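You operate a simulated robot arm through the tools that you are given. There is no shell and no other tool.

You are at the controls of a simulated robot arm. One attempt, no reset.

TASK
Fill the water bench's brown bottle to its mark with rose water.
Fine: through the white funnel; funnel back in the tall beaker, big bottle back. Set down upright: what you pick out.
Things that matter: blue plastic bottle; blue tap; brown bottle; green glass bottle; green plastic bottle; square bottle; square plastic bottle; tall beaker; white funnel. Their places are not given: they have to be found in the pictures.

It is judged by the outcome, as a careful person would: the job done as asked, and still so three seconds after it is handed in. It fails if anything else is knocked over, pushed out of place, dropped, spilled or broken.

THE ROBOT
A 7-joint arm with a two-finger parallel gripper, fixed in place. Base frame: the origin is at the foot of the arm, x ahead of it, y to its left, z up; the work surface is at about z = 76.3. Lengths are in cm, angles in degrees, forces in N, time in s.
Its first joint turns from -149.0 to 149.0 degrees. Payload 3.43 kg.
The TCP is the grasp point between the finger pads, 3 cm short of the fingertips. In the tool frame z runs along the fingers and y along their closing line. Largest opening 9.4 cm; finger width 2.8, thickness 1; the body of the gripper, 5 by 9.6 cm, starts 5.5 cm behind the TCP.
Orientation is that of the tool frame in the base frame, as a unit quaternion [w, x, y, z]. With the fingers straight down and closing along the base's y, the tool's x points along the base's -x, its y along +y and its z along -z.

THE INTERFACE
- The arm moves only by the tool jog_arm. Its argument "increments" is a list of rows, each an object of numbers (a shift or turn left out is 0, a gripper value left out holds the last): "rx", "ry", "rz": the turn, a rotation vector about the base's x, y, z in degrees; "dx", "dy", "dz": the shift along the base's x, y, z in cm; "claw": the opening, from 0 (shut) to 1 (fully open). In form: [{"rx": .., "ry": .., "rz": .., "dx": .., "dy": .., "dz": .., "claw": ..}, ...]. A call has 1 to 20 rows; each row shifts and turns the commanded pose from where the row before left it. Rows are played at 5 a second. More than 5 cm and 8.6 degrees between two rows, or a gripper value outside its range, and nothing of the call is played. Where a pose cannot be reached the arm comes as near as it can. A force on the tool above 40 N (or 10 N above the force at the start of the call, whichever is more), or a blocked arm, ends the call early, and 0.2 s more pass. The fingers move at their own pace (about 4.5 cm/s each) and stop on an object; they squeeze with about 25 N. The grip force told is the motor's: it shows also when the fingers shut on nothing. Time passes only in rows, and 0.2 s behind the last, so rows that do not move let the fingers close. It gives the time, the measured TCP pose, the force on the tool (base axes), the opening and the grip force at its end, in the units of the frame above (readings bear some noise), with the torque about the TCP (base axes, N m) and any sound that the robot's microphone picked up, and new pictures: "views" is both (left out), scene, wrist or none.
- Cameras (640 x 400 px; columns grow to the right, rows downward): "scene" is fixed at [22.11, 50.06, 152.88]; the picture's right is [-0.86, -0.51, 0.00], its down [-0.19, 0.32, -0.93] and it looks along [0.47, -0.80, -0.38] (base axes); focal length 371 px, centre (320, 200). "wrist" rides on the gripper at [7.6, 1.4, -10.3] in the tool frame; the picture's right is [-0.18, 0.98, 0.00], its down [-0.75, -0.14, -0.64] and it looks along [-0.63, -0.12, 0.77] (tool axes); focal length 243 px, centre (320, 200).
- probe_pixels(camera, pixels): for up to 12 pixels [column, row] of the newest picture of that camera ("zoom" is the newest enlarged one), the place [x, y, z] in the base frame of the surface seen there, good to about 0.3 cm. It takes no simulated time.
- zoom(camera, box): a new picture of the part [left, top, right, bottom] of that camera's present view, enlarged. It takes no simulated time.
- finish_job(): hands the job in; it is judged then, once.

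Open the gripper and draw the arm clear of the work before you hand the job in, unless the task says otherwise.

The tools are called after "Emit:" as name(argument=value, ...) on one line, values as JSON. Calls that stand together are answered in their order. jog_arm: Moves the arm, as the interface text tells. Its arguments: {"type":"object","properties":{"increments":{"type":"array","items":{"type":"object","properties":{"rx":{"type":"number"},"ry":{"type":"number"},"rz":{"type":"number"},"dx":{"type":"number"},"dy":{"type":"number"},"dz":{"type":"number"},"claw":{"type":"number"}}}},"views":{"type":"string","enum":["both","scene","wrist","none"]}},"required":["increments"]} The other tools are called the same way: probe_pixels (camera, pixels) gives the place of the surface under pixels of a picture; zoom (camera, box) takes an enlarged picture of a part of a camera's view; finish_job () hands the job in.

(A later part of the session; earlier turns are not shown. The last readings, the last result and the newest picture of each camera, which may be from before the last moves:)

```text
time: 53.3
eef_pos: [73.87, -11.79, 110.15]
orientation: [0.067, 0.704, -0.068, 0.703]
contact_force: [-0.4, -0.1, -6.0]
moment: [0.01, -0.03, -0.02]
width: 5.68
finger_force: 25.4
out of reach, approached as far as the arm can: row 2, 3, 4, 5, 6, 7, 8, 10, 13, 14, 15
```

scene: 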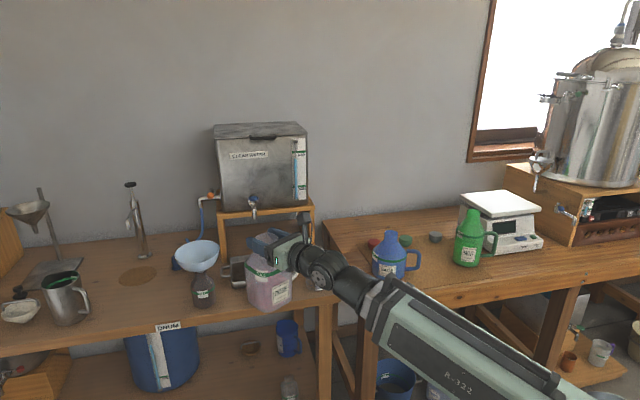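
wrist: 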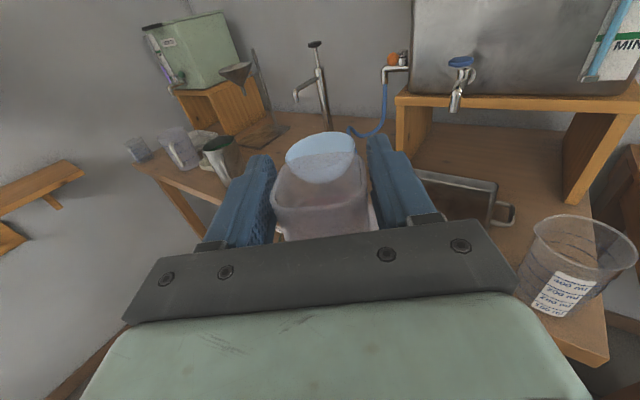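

The close-in radius was out of reach for the horizontal tool, but the arm followed as near as it could; bottle still held (6 N), upright. I extend outward to about radius 85 and begin a pitch-down test well below the pouring angle to see whether the grip holds.

Emit:
jog_arm(increments=[{"dx": 3.1, "dy": -0.49, "claw": 0}, {"dx": 3.1, "dy": -0.49}, {"dx": 3.1, "dy": -0.49}, {"dx": 3.1, "dy": -0.49}, {"dx": 3.1, "dy": -0.49}, {"rx": 1.53, "ry": 7.86}, {"rx": 1.53, "ry": 7.86}, {"rx": 1.53, "ry": 7.86}, {"rx": 1.53, "ry": 7.86}, {"rx": 1.53, "ry": 7.86}, {}], views="both")

```text
time: 55.7
eef_pos: [89.96, -8.73, 109.57]
orientation: [0.037, 0.902, -0.092, 0.42]
contact_force: [0.2, 0.5, -5.5]
moment: [-0.1, -0.37, 0.02]
width: 5.67
finger_force: 24.9
out of reach, approached as far as the arm can: row 6, 7, 8, 9, 10
```

scene: 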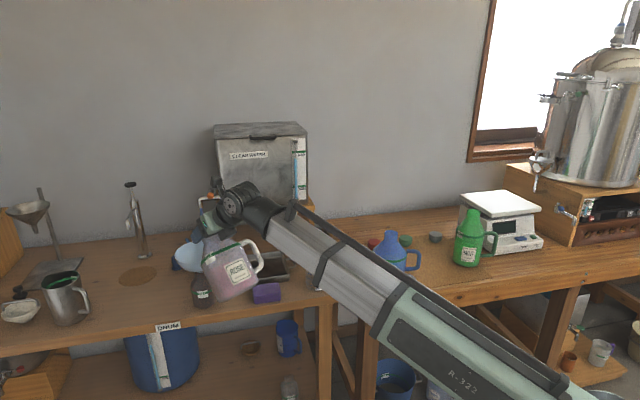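
wrist: 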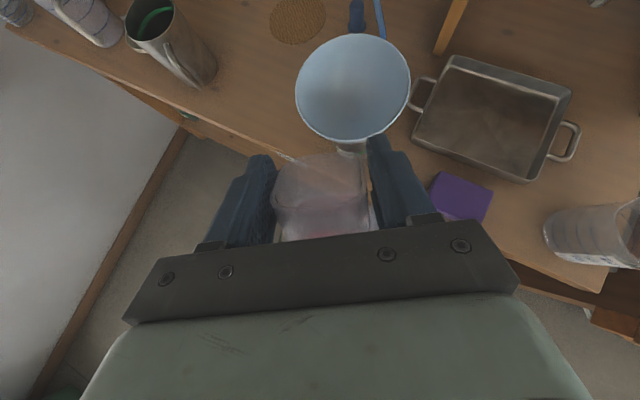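

The orientation reached 40° but the position drifted to (90,-8.7): with the tool pitched down there is the roll limit found earlier (pour direction must be ≥12° clockwise of the boom). I turn the hand -15° about the vertical so it becomes reachable.

Emit:
jog_arm(increments=[{"rz": -5, "claw": 0}, {"rz": -5}, {"rz": -5}, {}], views="both")

```text
time: 56.7
eef_pos: [89.98, -8.64, 109.43]
orientation: [0.089, 0.884, -0.202, 0.411]
contact_force: [0.7, -0.2, -5.8]
moment: [-0.18, -0.38, 0.05]
width: 5.65
finger_force: 25.1
```

scene: 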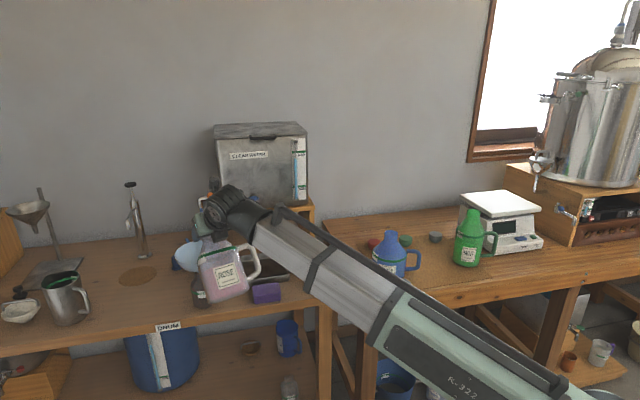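
wrist: 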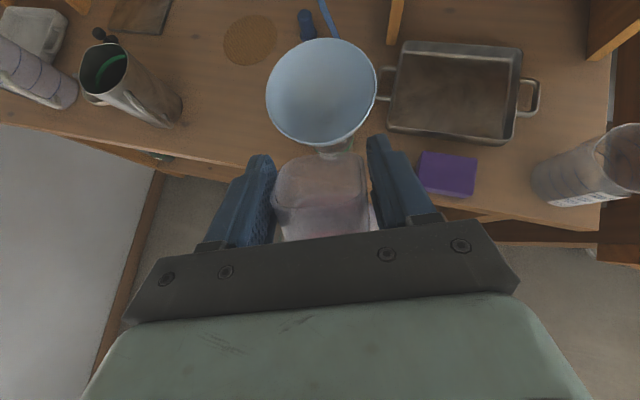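

Now the pose is reached without complaint, tool azimuth -25°, and the neck looks unmoved between the fingers. I continue pitching to 72° (still below the pouring angle) to test the grip.

Emit:
jog_arm(increments=[{"rx": 3.39, "ry": 7.24, "claw": 0}, {"rx": 3.39, "ry": 7.24}, {"rx": 3.39, "ry": 7.24}, {"rx": 3.39, "ry": 7.24}, {}, {}], views="both")

Emit:
zoom(camera="scene", box=[160, 180, 300, 310])

```text
time: 58.1
eef_pos: [89.99, -8.7, 109.51]
orientation: [0.033, 0.963, -0.22, 0.151]
contact_force: [0.2, -0.2, -4.6]
moment: [-0.26, -0.53, 0.0]
width: 5.63
finger_force: 25.2
```

scene: 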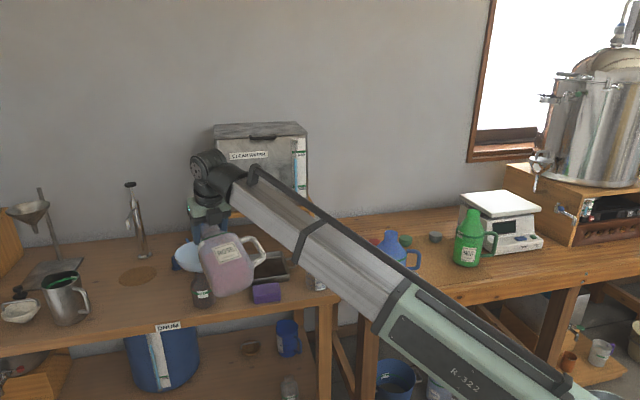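
wrist: 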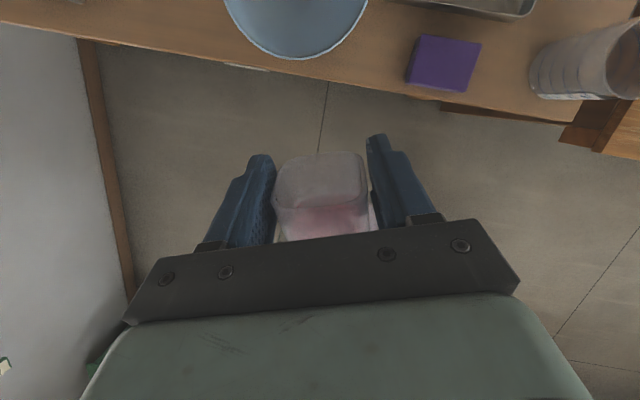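

```text
3.08 times, centred on (230, 245) of scene
```

zoom: 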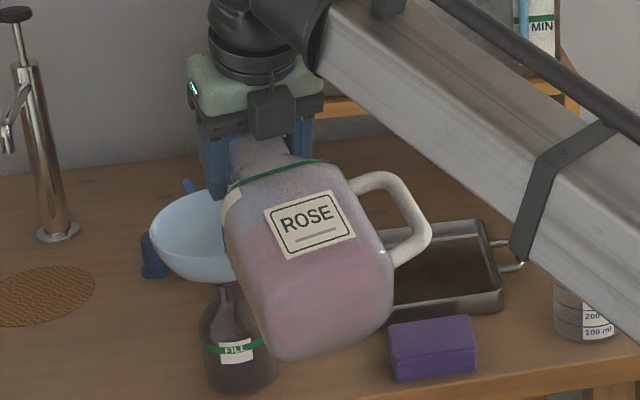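

The grip holds (moment steady ~0.59 N·m, neck unmoved between fingers) and liquid is visible near the neck. I probe the funnel's rim from both cameras to set the pour position.

Emit:
probe_pixels(camera="wrist", pixels=[[226, 8], [240, 35], [262, 52], [285, 57], [310, 54], [335, 43], [355, 22], [365, 4], [300, 20], [280, 5], [330, 10], [300, 60]])

Emit:
probe_pixels(camera="scene", pixels=[[175, 257], [176, 250], [183, 245], [192, 243], [180, 265], [190, 270], [200, 272], [176, 262], [195, 255], [190, 260], [200, 265], [186, 244]])

```text
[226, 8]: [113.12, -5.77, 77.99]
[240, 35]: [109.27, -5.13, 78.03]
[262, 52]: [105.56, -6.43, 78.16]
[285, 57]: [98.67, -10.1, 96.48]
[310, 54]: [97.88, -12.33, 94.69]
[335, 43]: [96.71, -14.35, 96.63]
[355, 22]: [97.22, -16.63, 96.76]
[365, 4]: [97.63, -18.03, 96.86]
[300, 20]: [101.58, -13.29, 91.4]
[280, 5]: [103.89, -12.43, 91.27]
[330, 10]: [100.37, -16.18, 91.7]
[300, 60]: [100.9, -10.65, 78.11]
```

```text
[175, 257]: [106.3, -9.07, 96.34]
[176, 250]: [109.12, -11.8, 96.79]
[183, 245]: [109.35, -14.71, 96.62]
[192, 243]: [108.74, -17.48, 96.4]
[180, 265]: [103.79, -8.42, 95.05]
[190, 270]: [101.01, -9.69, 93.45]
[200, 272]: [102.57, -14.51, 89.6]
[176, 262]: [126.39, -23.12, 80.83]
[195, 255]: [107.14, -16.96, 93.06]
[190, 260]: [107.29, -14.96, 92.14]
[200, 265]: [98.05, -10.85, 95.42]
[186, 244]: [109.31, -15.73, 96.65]
```

Rim fits centre (103.0,-14.6), z≈96.6. I carry the bottle at 72° tilt to put its lip just short of the funnel's centre, keeping height for now.

Emit:
jog_arm(increments=[{"dx": 2.0, "dy": -0.9, "claw": 0}, {"dx": 2.8, "dy": -1.26}, {"dx": 2.9, "dy": -1.3}, {"dx": 2.85, "dy": -1.3}, {"dz": -1.0}, {"dz": -1.5}, {}, {}], views="both")

Emit:
zoom(camera="scene", box=[150, 200, 270, 310])

```text
time: 59.9
eef_pos: [100.57, -13.6, 106.97]
orientation: [0.032, 0.963, -0.219, 0.151]
contact_force: [-0.7, 0.0, -5.4]
moment: [-0.26, -0.59, -0.02]
width: 5.63
finger_force: 25.3
```

scene: 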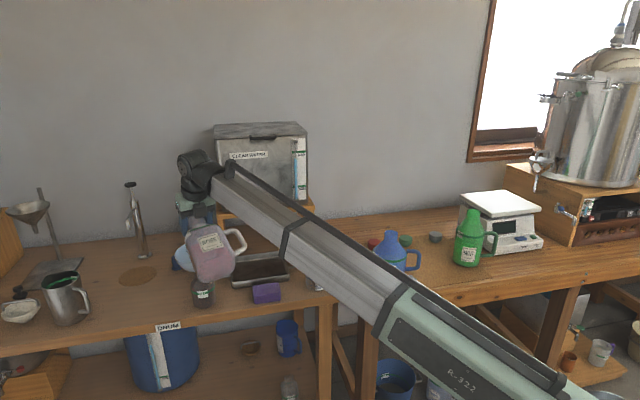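
wrist: 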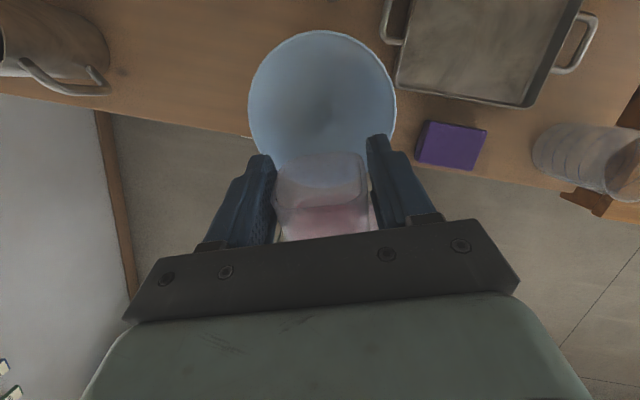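

```text
3.64 times, centred on (210, 255) of scene
```

zoom: 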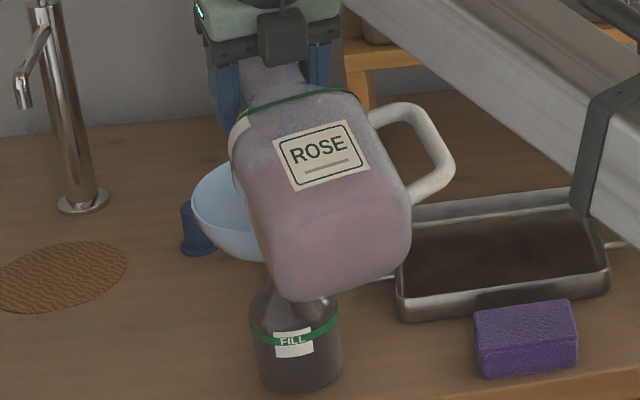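

The wrist view shows the funnel bowl squarely below the mouth, and the FILL band stays visible at scene zoom (290,335). I tilt to 80° and lower closer.

Emit:
jog_arm(increments=[{"rx": 1.7, "ry": 3.62, "claw": 0}, {"rx": 1.7, "ry": 3.62}, {"dz": -1.0}, {"dz": -1.0}, {}, {}], views="both")

Emit:
zoom(camera="wrist", box=[230, 20, 410, 250])

```text
time: 61.3
eef_pos: [100.38, -13.49, 105.14]
orientation: [0.017, 0.971, -0.222, 0.084]
contact_force: [0.3, -0.3, -4.9]
moment: [-0.23, -0.55, -0.01]
width: 5.61
finger_force: 25.0
```

scene: 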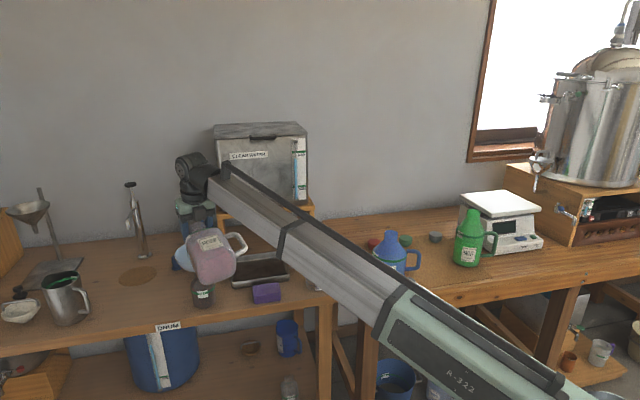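
wrist: 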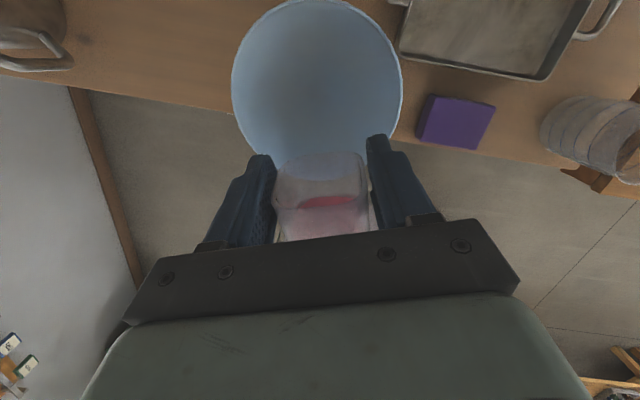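

```text
1.74 times, centred on (320, 135) of wrist
```

zoom: 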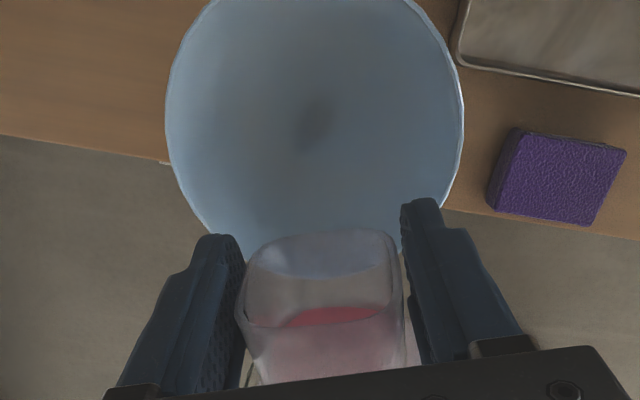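

At 80° the liquid has reached the neck but not the lip. I lower another 1.6 cm and tilt on slowly, 1° per row.

Emit:
jog_arm(increments=[{"dz": -0.8, "claw": 0}, {"dz": -0.8}, {"rx": 0.42, "ry": 0.906}, {"rx": 0.42, "ry": 0.906}, {"rx": 0.42, "ry": 0.906}, {}], views="wrist")

Emit:
zoom(camera="wrist", box=[230, 20, 410, 250])

Emit:
zoom(camera="scene", box=[150, 210, 260, 310])

```text
time: 62.7
eef_pos: [100.57, -13.38, 103.42]
orientation: [0.011, 0.973, -0.223, 0.058]
contact_force: [0.4, 0.0, -4.9]
moment: [-0.24, -0.53, 0.04]
width: 5.64
finger_force: 24.9
```

wrist: 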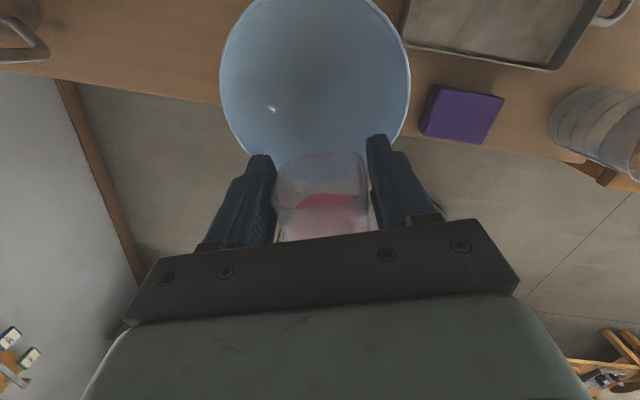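

```text
1.74 times, centred on (320, 135) of wrist
```

zoom: 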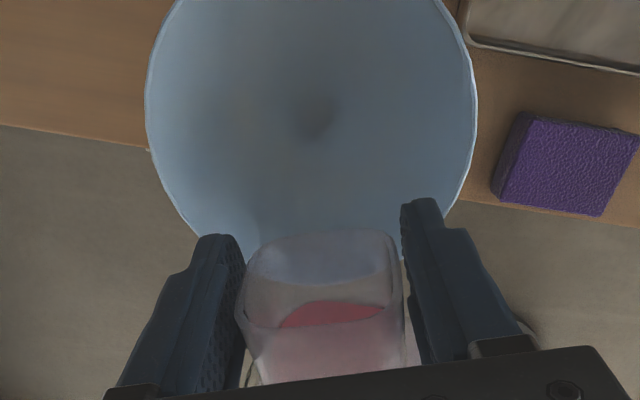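

```text
4.00 times, centred on (205, 260) of scene
```

zoom: 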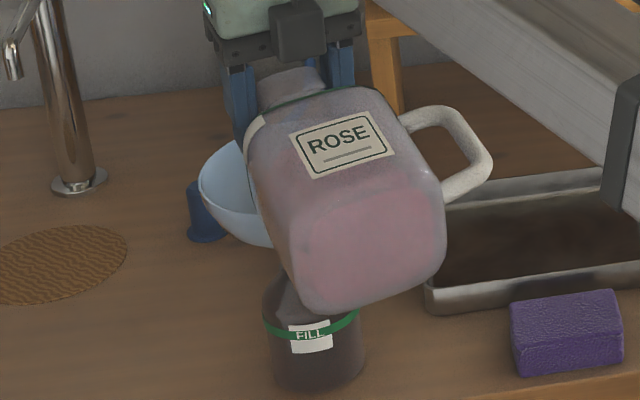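

At 83° the liquid front (red, zoom y≈302) is still inside the neck; the lower lip is at zoom y≈235. I keep tilting in 1° steps.

Emit:
jog_arm(increments=[{"rx": 0.42, "ry": 0.906, "claw": 0}, {"rx": 0.42, "ry": 0.906}, {"rx": 0.42, "ry": 0.906}, {}, {}], views="wrist")

Emit:
zoom(camera="wrist", box=[230, 20, 410, 250])

```text
time: 63.9
eef_pos: [100.42, -13.44, 103.26]
orientation: [0.006, 0.974, -0.222, 0.034]
contact_force: [0.2, 0.3, -5.2]
moment: [-0.24, -0.53, 0.04]
width: 5.64
finger_force: 25.3
```

wrist: 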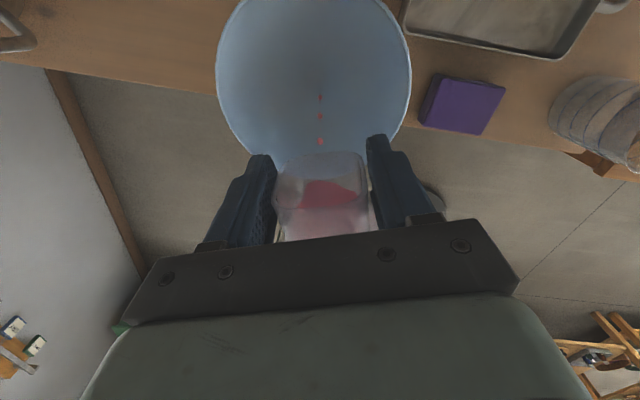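

```text
1.74 times, centred on (320, 135) of wrist
```

zoom: 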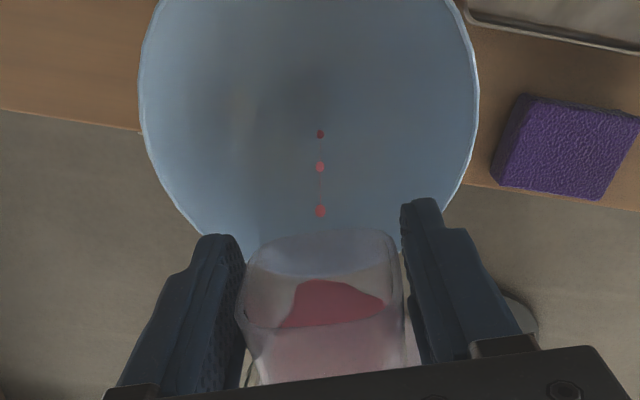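

Pouring has begun at 86°: drops at (320,140), (320,116), (320,97) fall right toward the funnel's throat. I hold here for a second and watch.

Emit:
jog_arm(increments=[{"claw": 0}, {}, {}, {}, {}], views="both")

Emit:
zoom(camera="wrist", box=[230, 20, 410, 250])

Emit:
zoom(camera="scene", box=[150, 210, 260, 310])

```text
time: 65.1
eef_pos: [100.51, -13.59, 103.46]
orientation: [0.006, 0.974, -0.222, 0.033]
contact_force: [0.2, 0.5, -4.9]
moment: [-0.23, -0.58, 0.0]
width: 5.63
finger_force: 24.6
```

scene: 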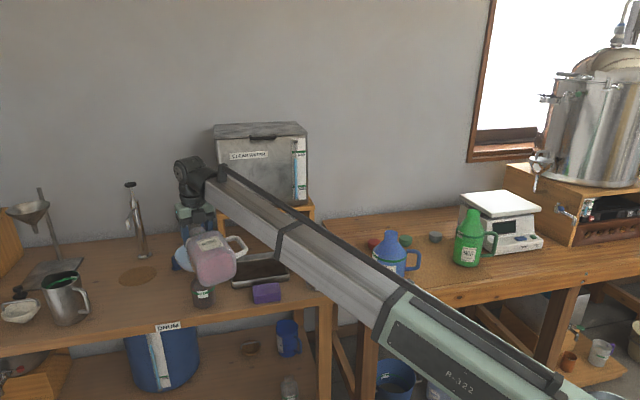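
wrist: 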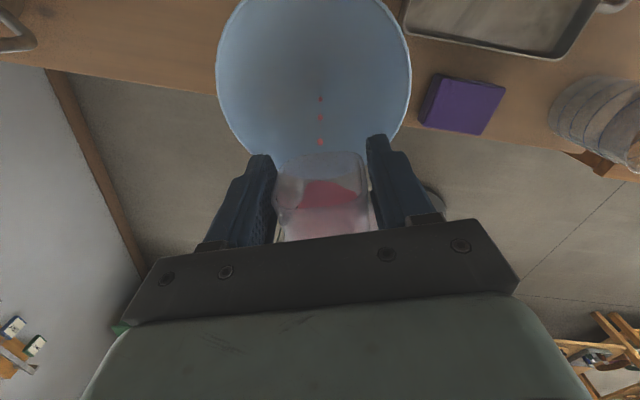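

```text
1.74 times, centred on (320, 135) of wrist
```

zoom: 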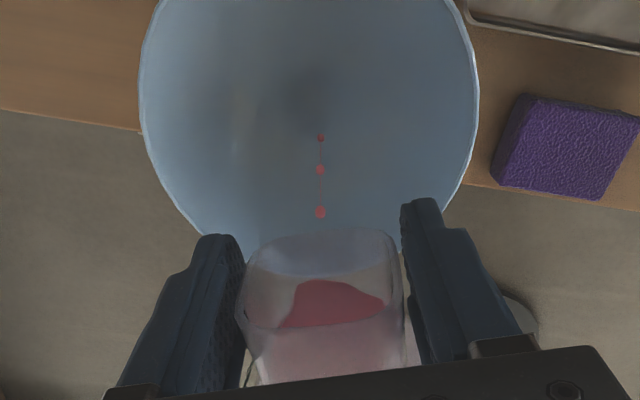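

```text
4.00 times, centred on (205, 260) of scene
```

zoom: 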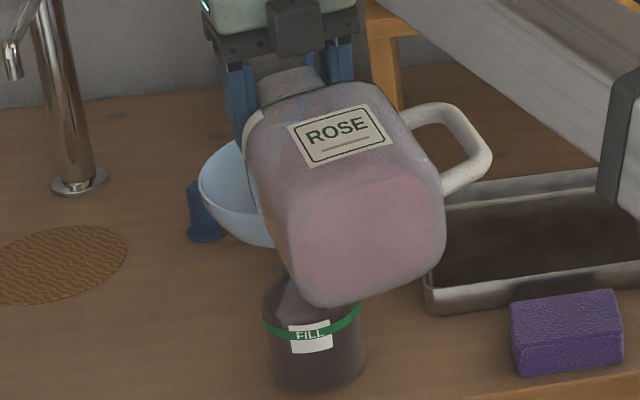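

A thin steady trickle runs into the funnel. I tilt 2° further to raise the flow and hold.

Emit:
jog_arm(increments=[{"rx": 0.42, "ry": 0.906, "claw": 0}, {"rx": 0.42, "ry": 0.906}, {}, {}, {}, {}, {}], views="wrist")

Emit:
zoom(camera="wrist", box=[230, 20, 410, 250])

Emit:
zoom(camera="scene", box=[180, 260, 230, 310])

```text
time: 66.7
eef_pos: [100.54, -13.56, 103.29]
orientation: [0.002, 0.975, -0.223, 0.015]
contact_force: [0.1, -0.1, -5.2]
moment: [-0.25, -0.51, -0.01]
width: 5.59
finger_force: 24.8
```

wrist: 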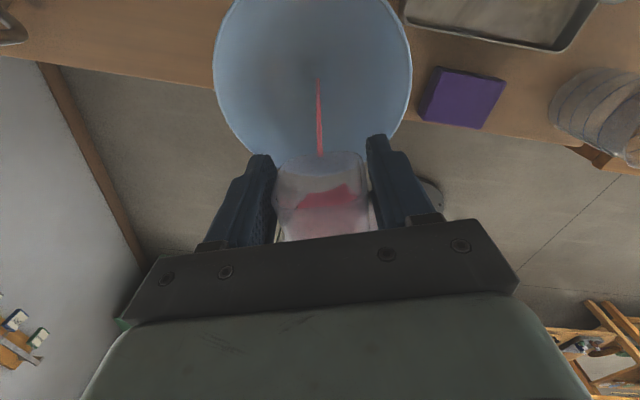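

```text
1.74 times, centred on (320, 135) of wrist
```

zoom: 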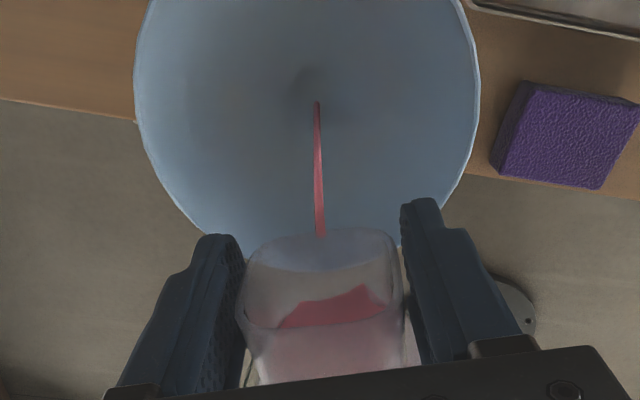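

```text
8.00 times, centred on (205, 285) of scene
```

zoom: 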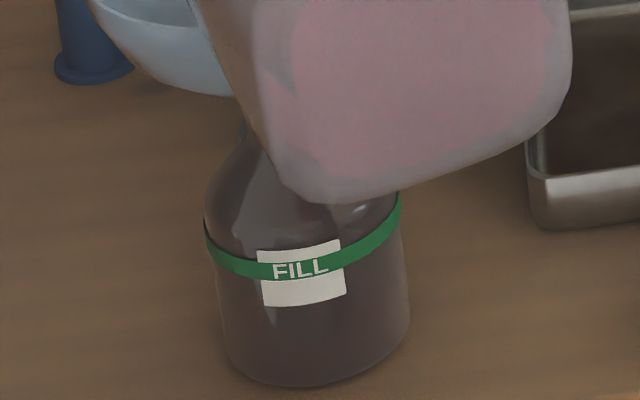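

A clean thin stream now lands at the throat. I add 1° and hold 3 s, then check weight and level.

Emit:
jog_arm(increments=[{"rx": 0.42, "ry": 0.906, "claw": 0}, {}, {}, {}, {}, {}, {}, {}, {}, {}, {}, {}, {}, {}, {}], views="wrist")

Emit:
zoom(camera="wrist", box=[230, 20, 410, 250])

Emit:
zoom(camera="scene", box=[180, 260, 230, 310])

```text
time: 69.9
eef_pos: [100.59, -13.51, 103.34]
orientation: [0.0, 0.975, -0.223, 0.007]
contact_force: [-0.6, 0.1, -5.8]
moment: [-0.23, -0.49, -0.03]
width: 5.63
finger_force: 24.8
```

wrist: 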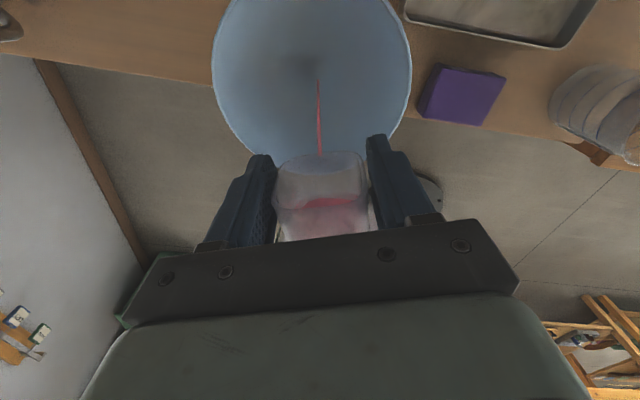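

```text
1.74 times, centred on (320, 135) of wrist
```

zoom: 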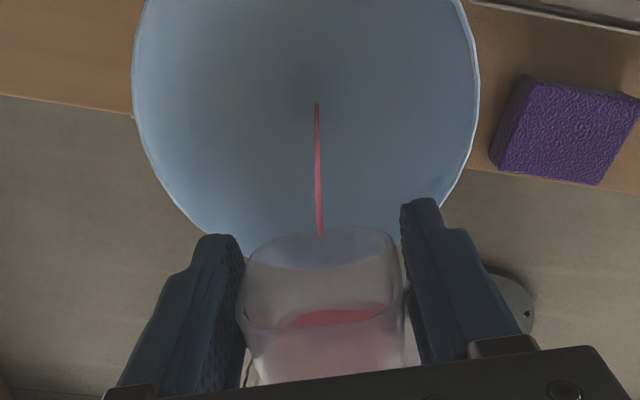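

```text
8.00 times, centred on (205, 285) of scene
```

zoom: 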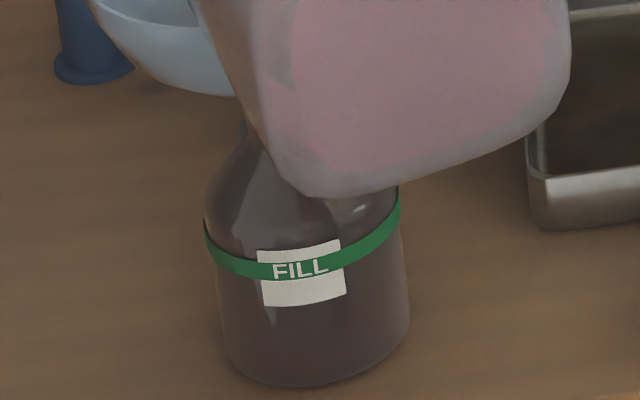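

Flow continues cleanly; no level visible yet through the brown glass. I tilt 2° more for a stronger stream and hold 3 s.

Emit:
jog_arm(increments=[{"rx": 0.42, "ry": 0.906, "claw": 0}, {"rx": 0.42, "ry": 0.906}, {}, {}, {}, {}, {}, {}, {}, {}, {}, {}, {}, {}, {}, {}], views="wrist")

Emit:
zoom(camera="wrist", box=[230, 20, 410, 250])

Emit:
zoom(camera="scene", box=[180, 260, 230, 310])

```text
time: 73.3
eef_pos: [100.61, -13.61, 103.38]
orientation: [-0.002, 0.975, -0.222, -0.01]
contact_force: [-0.1, -0.4, -5.8]
moment: [-0.23, -0.45, -0.01]
width: 5.61
finger_force: 25.1
```

wrist: 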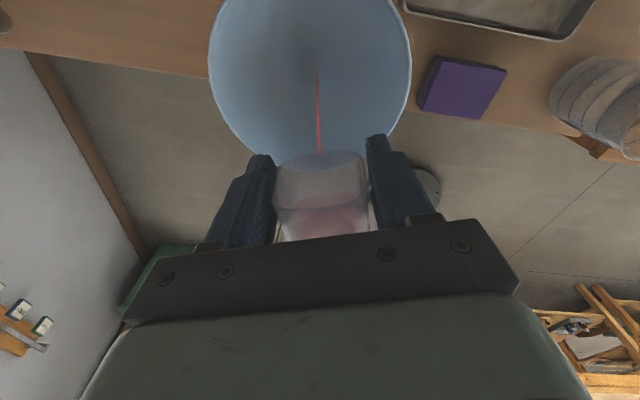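

```text
1.74 times, centred on (320, 135) of wrist
```

zoom: 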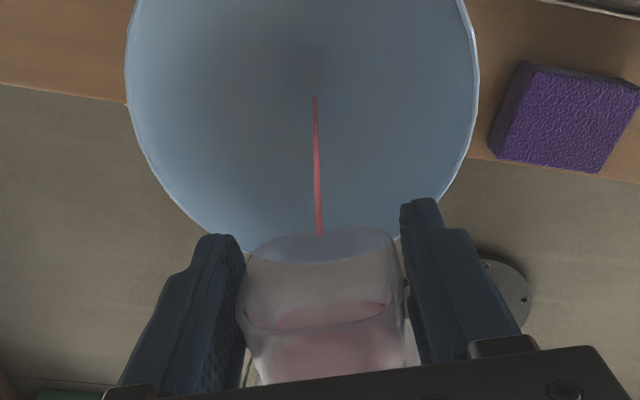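

```text
8.00 times, centred on (205, 285) of scene
```

zoom: 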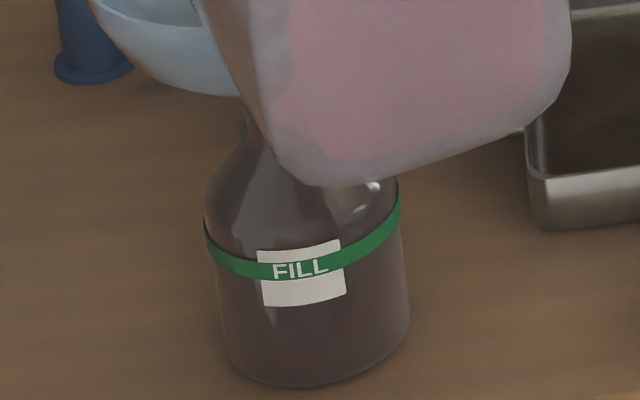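

Emit:
zoom(camera="scene", box=[188, 282, 220, 312])

Emit:
probe_pixels(camera="scene", pixels=[[196, 285], [198, 300], [205, 303], [212, 300], [195, 295], [208, 297], [214, 292], [200, 305], [210, 305], [193, 288], [196, 302], [213, 285]])

```text
13.33 times, centred on (204, 297) of scene
```

zoom: 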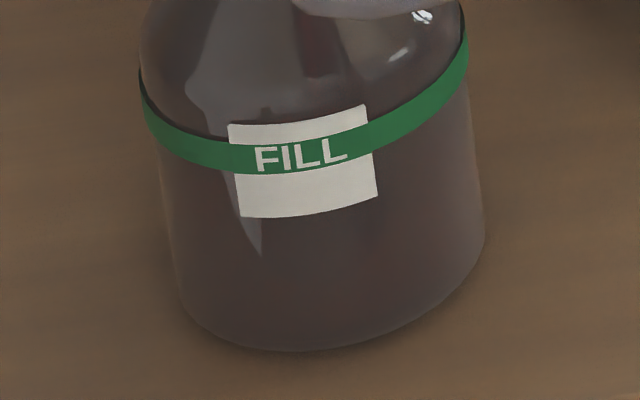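

```text
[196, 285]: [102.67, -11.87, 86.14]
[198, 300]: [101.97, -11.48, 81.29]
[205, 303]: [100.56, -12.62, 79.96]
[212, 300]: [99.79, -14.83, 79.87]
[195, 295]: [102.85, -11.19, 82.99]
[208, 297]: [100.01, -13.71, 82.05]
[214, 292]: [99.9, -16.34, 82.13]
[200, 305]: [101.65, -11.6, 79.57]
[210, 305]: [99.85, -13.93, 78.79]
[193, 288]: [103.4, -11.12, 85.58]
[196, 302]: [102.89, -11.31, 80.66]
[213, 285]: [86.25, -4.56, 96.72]
```

The liquid in the neck is clearly receding at 91° and the moment has dropped ~14%, so a fair amount may already be through. I tilt back 7° to stop the flow and take several readings.

Emit:
jog_arm(increments=[{"rx": -1.7, "ry": -3.62, "claw": 0}, {"rx": -1.3, "ry": -2.72}, {}, {}, {}], views="wrist")

Emit:
jog_arm(increments=[{}], views="none")

Emit:
jog_arm(increments=[{}], views="none")

Emit:
jog_arm(increments=[{}], views="none")

Emit:
jog_arm(increments=[{}], views="none")

Emit:
jog_arm(increments=[{}], views="none")

Emit:
jog_arm(increments=[{}], views="none")

Emit:
jog_arm(increments=[{}], views="none")

Emit:
jog_arm(increments=[{}], views="none")

Emit:
zoom(camera="wrist", box=[230, 20, 410, 250])

Emit:
zoom(camera="scene", box=[188, 272, 220, 312])

```text
time: 74.5
eef_pos: [100.45, -13.51, 103.43]
orientation: [0.011, 0.974, -0.222, 0.05]
contact_force: [0.6, 0.1, -4.2]
moment: [-0.23, -0.45, 0.0]
width: 5.59
finger_force: 24.6
```

wrist: 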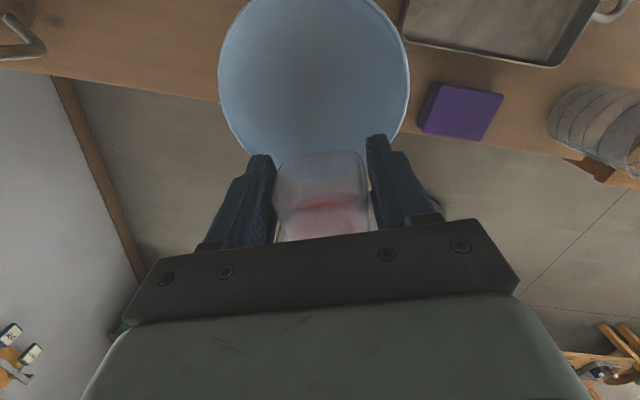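

```text
time: 74.9
eef_pos: [100.41, -13.51, 103.36]
orientation: [0.01, 0.974, -0.222, 0.05]
contact_force: [0.0, -0.3, -4.8]
moment: [-0.24, -0.45, -0.01]
width: 5.59
finger_force: 24.6
```

```text
time: 75.3
eef_pos: [100.55, -13.53, 103.49]
orientation: [0.009, 0.974, -0.222, 0.049]
contact_force: [-0.2, 0.0, -4.1]
moment: [-0.25, -0.4, 0.01]
width: 5.59
finger_force: 24.5
```

```text
time: 75.7
eef_pos: [100.46, -13.62, 103.41]
orientation: [0.011, 0.974, -0.222, 0.05]
contact_force: [-0.4, 0.7, -4.4]
moment: [-0.18, -0.48, -0.03]
width: 5.59
finger_force: 25.1
```

```text
time: 76.1
eef_pos: [100.33, -13.59, 103.48]
orientation: [0.01, 0.974, -0.222, 0.05]
contact_force: [0.0, 0.8, -4.1]
moment: [-0.2, -0.46, -0.02]
width: 5.56
finger_force: 25.2
```

```text
time: 76.5
eef_pos: [100.54, -13.5, 103.44]
orientation: [0.011, 0.974, -0.222, 0.05]
contact_force: [0.4, 0.7, -4.9]
moment: [-0.21, -0.44, -0.03]
width: 5.59
finger_force: 25.5
```

```text
time: 76.9
eef_pos: [100.38, -13.67, 103.37]
orientation: [0.011, 0.974, -0.222, 0.05]
contact_force: [-0.1, -0.6, -4.4]
moment: [-0.24, -0.45, 0.0]
width: 5.62
finger_force: 25.3
```

```text
time: 77.3
eef_pos: [100.44, -13.5, 103.42]
orientation: [0.01, 0.974, -0.222, 0.05]
contact_force: [0.3, -0.4, -4.3]
moment: [-0.22, -0.46, -0.01]
width: 5.58
finger_force: 24.9
```

```text
time: 77.7
eef_pos: [100.52, -13.51, 103.48]
orientation: [0.01, 0.974, -0.222, 0.05]
contact_force: [0.5, -1.0, -3.6]
moment: [-0.22, -0.44, -0.01]
width: 5.59
finger_force: 25.4
```

```text
1.74 times, centred on (320, 135) of wrist
```

zoom: 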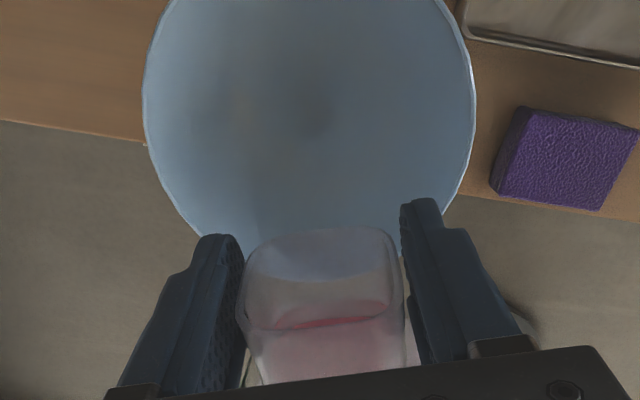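

```text
10.00 times, centred on (204, 292) of scene
```

zoom: 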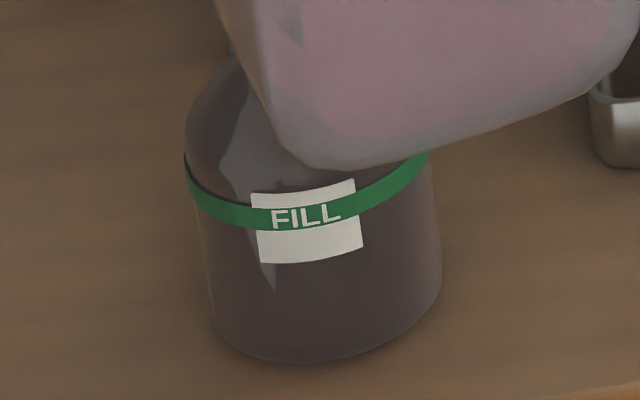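

Flow stopped; nine readings average 4.31 N versus ≈5.27 N before, i.e. roughly 95 ml poured. I zoom hard on the brown glass to look for the liquid line.

Emit:
zoom(camera="scene", box=[191, 290, 217, 310])

Emit:
zoom(camera="scene", box=[200, 290, 220, 304])

```text
16.00 times, centred on (204, 300) of scene
```

zoom: 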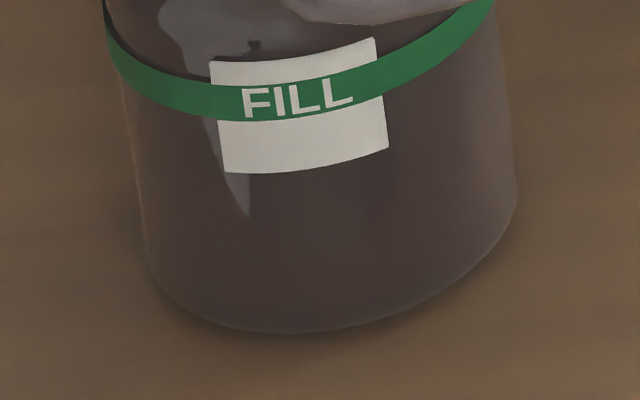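

```text
16.00 times, centred on (210, 297) of scene
```

zoom: 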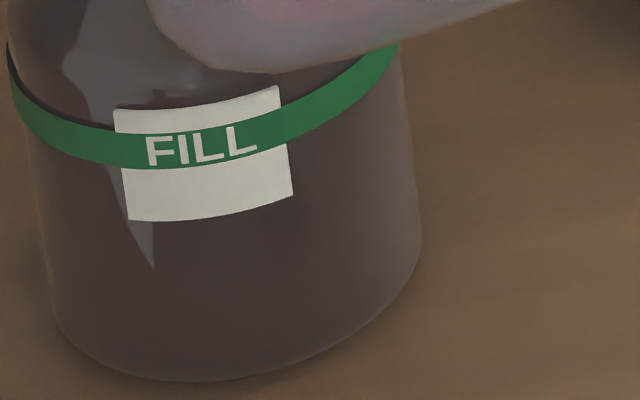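

Emit:
probe_pixels(camera="zoom", pixels=[[200, 145], [200, 128], [200, 163], [330, 95], [60, 130], [300, 120], [300, 100], [90, 150], [20, 90], [390, 60], [160, 370], [260, 365]])

Emit:
probe_pixels(camera="zoom", pixels=[[100, 365], [350, 330], [60, 330], [400, 270], [300, 200], [300, 250], [300, 300], [200, 250], [200, 300], [200, 350], [100, 250], [100, 300]])

```text
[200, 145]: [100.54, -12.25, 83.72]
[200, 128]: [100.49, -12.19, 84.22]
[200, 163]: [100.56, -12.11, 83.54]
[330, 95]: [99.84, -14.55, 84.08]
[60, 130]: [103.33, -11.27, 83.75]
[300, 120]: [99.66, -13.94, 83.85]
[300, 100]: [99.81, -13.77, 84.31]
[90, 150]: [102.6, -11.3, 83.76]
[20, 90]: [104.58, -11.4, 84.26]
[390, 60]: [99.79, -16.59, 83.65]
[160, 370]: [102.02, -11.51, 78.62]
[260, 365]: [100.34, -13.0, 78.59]
```

```text
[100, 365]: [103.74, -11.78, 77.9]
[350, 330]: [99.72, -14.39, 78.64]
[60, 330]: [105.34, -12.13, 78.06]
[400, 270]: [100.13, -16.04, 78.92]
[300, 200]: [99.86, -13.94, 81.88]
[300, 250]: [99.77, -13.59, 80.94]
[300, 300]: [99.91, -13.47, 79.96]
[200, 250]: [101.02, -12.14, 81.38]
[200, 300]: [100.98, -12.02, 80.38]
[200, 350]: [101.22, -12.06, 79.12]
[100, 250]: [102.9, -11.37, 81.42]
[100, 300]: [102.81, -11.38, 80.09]
```

Band centre is z≈83.85 and the bottle's inner radius ≈3.4, so the mark is about 200 ml; roughly half is in. I tilt back to 92° and let it run about 3 s more.

Emit:
jog_arm(increments=[{"rx": 1.7, "ry": 3.62, "claw": 0}, {"rx": 0.85, "ry": 1.81}, {"rx": 0.42, "ry": 0.906}, {"rx": 0.42, "ry": 0.906}, {}, {}, {}, {}, {}, {}, {}, {}, {}, {}, {}], views="wrist")

Emit:
zoom(camera="wrist", box=[230, 20, 410, 250])

Emit:
zoom(camera="scene", box=[188, 272, 220, 312])

```text
time: 80.9
eef_pos: [100.51, -13.45, 103.29]
orientation: [-0.005, 0.975, -0.222, -0.019]
contact_force: [0.2, 0.6, -4.6]
moment: [-0.25, -0.45, -0.02]
width: 5.58
finger_force: 24.4
```

wrist: 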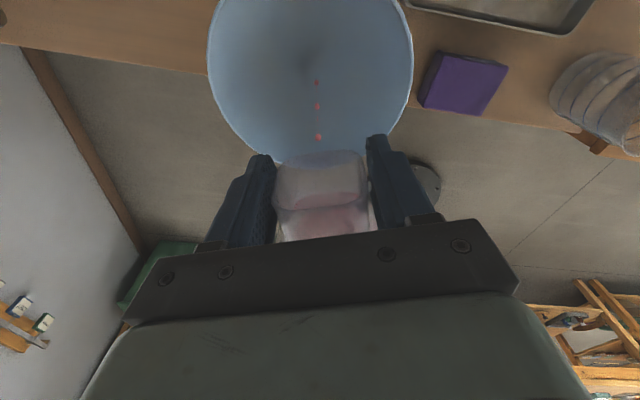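

```text
1.74 times, centred on (320, 135) of wrist
```

zoom: 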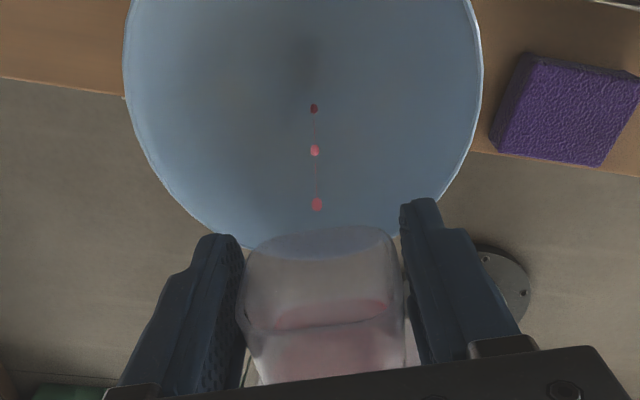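

```text
10.00 times, centred on (204, 292) of scene
```

zoom: 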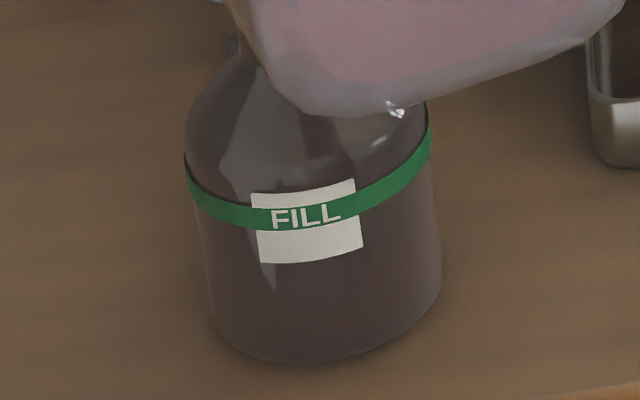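

At 92° it is down to drips, so the bottle is near equilibrium there. I go on to 94.5° and hold.

Emit:
jog_arm(increments=[{"rx": 0.42, "ry": 0.906, "claw": 0}, {"rx": 0.42, "ry": 0.906}, {"rx": 0.21, "ry": 0.453}, {}, {}, {}, {}, {}, {}, {}, {}, {}, {}, {}, {}, {}], views="wrist")

Emit:
zoom(camera="wrist", box=[230, 20, 410, 250])

Emit:
zoom(camera="scene", box=[188, 272, 220, 312])

```text
time: 84.3
eef_pos: [100.51, -13.53, 103.37]
orientation: [-0.01, 0.974, -0.222, -0.04]
contact_force: [-0.1, 0.7, -3.8]
moment: [-0.16, -0.39, 0.0]
width: 5.56
finger_force: 24.8
```

wrist: 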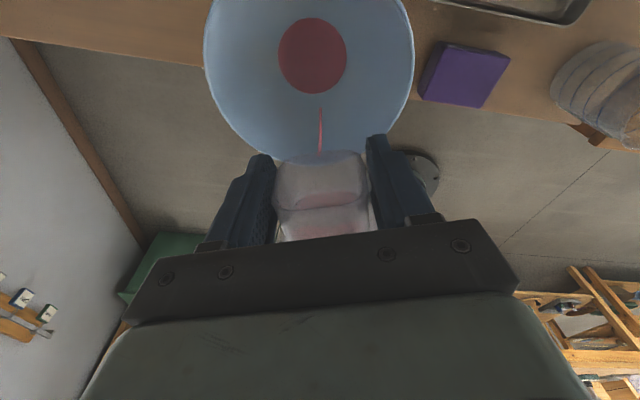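

```text
1.74 times, centred on (320, 135) of wrist
```

zoom: 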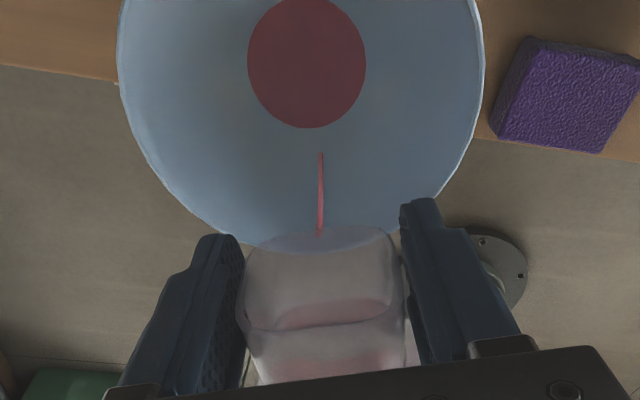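

```text
10.00 times, centred on (204, 292) of scene
```

zoom: 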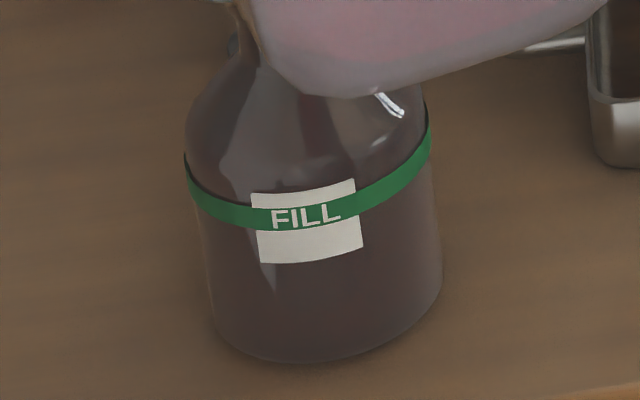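

A pool has formed in the funnel bowl (red disc at (313,57)), so inflow exceeds its drain rate. I tilt back to stop and let it drain.

Emit:
jog_arm(increments=[{"rx": -1.7, "ry": -3.62, "claw": 0}, {"rx": -1.7, "ry": -3.62}, {}, {}, {}, {}, {}], views="wrist")

Emit:
jog_arm(increments=[{}], views="none")

Emit:
jog_arm(increments=[{}], views="none")

Emit:
jog_arm(increments=[{}], views="none")

Emit:
jog_arm(increments=[{}], views="none")

Emit:
jog_arm(increments=[{}], views="none")

Emit:
jog_arm(increments=[{}], views="wrist")

Emit:
zoom(camera="wrist", box=[230, 20, 410, 250])

```text
time: 85.9
eef_pos: [100.56, -13.46, 103.31]
orientation: [0.006, 0.974, -0.223, 0.028]
contact_force: [0.3, -0.6, -3.9]
moment: [-0.13, -0.33, -0.01]
width: 5.55
finger_force: 24.6
```

wrist: 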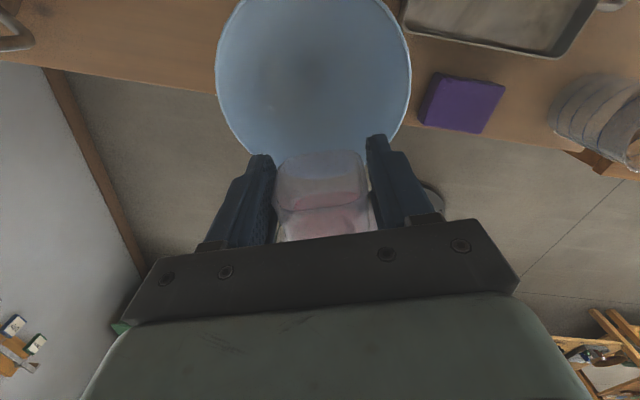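

```text
time: 86.3
eef_pos: [100.56, -13.46, 103.44]
orientation: [0.007, 0.975, -0.222, 0.028]
contact_force: [-0.4, 0.1, -3.3]
moment: [-0.18, -0.38, -0.01]
width: 5.57
finger_force: 25.5
```

```text
time: 86.7
eef_pos: [100.48, -13.49, 103.34]
orientation: [0.007, 0.975, -0.222, 0.028]
contact_force: [1.0, -0.7, -3.3]
moment: [-0.22, -0.37, 0.02]
width: 5.56
finger_force: 25.0
```

```text
time: 87.1
eef_pos: [100.49, -13.5, 103.37]
orientation: [0.006, 0.975, -0.222, 0.028]
contact_force: [1.0, 0.2, -4.2]
moment: [-0.14, -0.36, -0.01]
width: 5.55
finger_force: 24.8
```

```text
time: 87.5
eef_pos: [100.52, -13.58, 103.44]
orientation: [0.006, 0.975, -0.222, 0.028]
contact_force: [-1.3, 0.2, -2.1]
moment: [-0.17, -0.34, -0.02]
width: 5.58
finger_force: 24.9
```

```text
time: 87.9
eef_pos: [100.52, -13.53, 103.33]
orientation: [0.006, 0.974, -0.223, 0.028]
contact_force: [-0.3, 0.0, -2.8]
moment: [-0.17, -0.33, 0.01]
width: 5.57
finger_force: 25.0
```

```text
time: 88.3
eef_pos: [100.5, -13.46, 103.31]
orientation: [0.006, 0.975, -0.223, 0.028]
contact_force: [-0.4, -0.7, -3.1]
moment: [-0.15, -0.34, 0.01]
width: 5.55
finger_force: 25.3
```

wrist: 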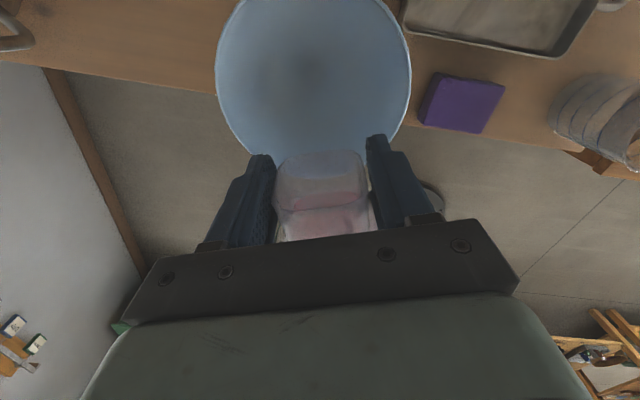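

```text
1.74 times, centred on (320, 135) of wrist
```

zoom: 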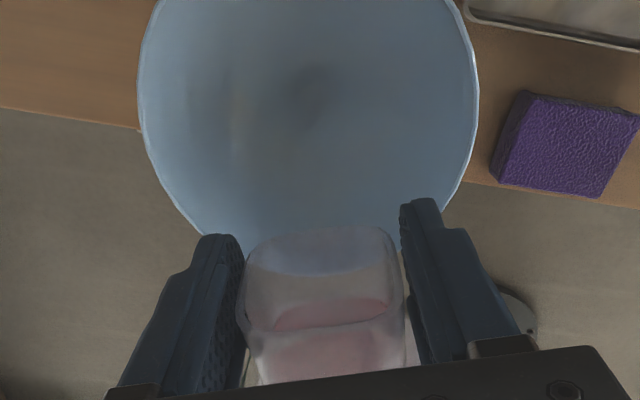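

The pool drained completely in under 1.6 s, so the bottle isn't backed up. Weight (3.24 N) and moment (0.60→0.39 N·m) suggest about 180–205 ml poured, close to the mark. I tilt back to 74°, rise, and place the camera over the funnel to look straight down its throat at the level.

Emit:
jog_arm(increments=[{"rx": -1.7, "ry": -3.62, "dz": 0.5, "claw": 0}, {"rx": -1.7, "ry": -3.62, "dz": 1.0}, {"rx": -1.9, "ry": -4.0, "dz": 1.0}, {"dz": 0.5, "dx": -0.45, "dy": 1.0}, {"dx": -0.5, "dy": 1.06}, {}, {}], views="both")

Emit:
zoom(camera="wrist", box=[250, 20, 400, 160])

```text
time: 89.9
eef_pos: [99.69, -11.54, 106.47]
orientation: [0.03, 0.966, -0.221, 0.133]
contact_force: [0.7, -1.0, -3.1]
moment: [-0.16, -0.35, 0.02]
width: 5.57
finger_force: 24.8
```

scene: 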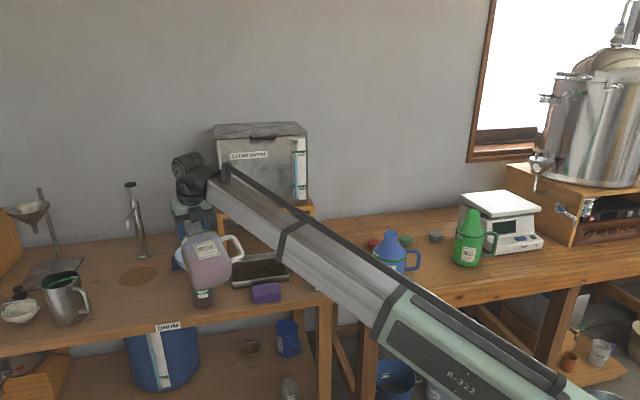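
wrist: 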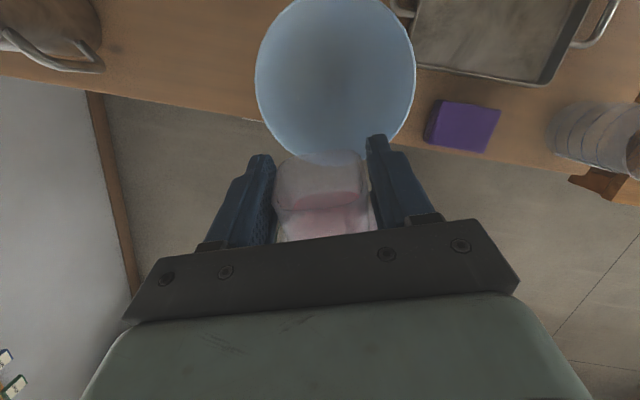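

```text
2.86 times, centred on (325, 90) of wrist
```

zoom: 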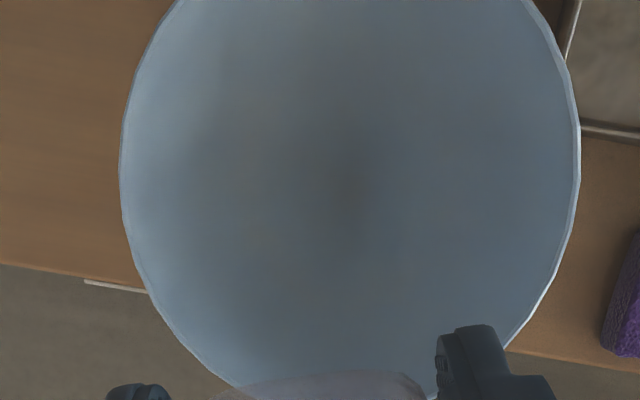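

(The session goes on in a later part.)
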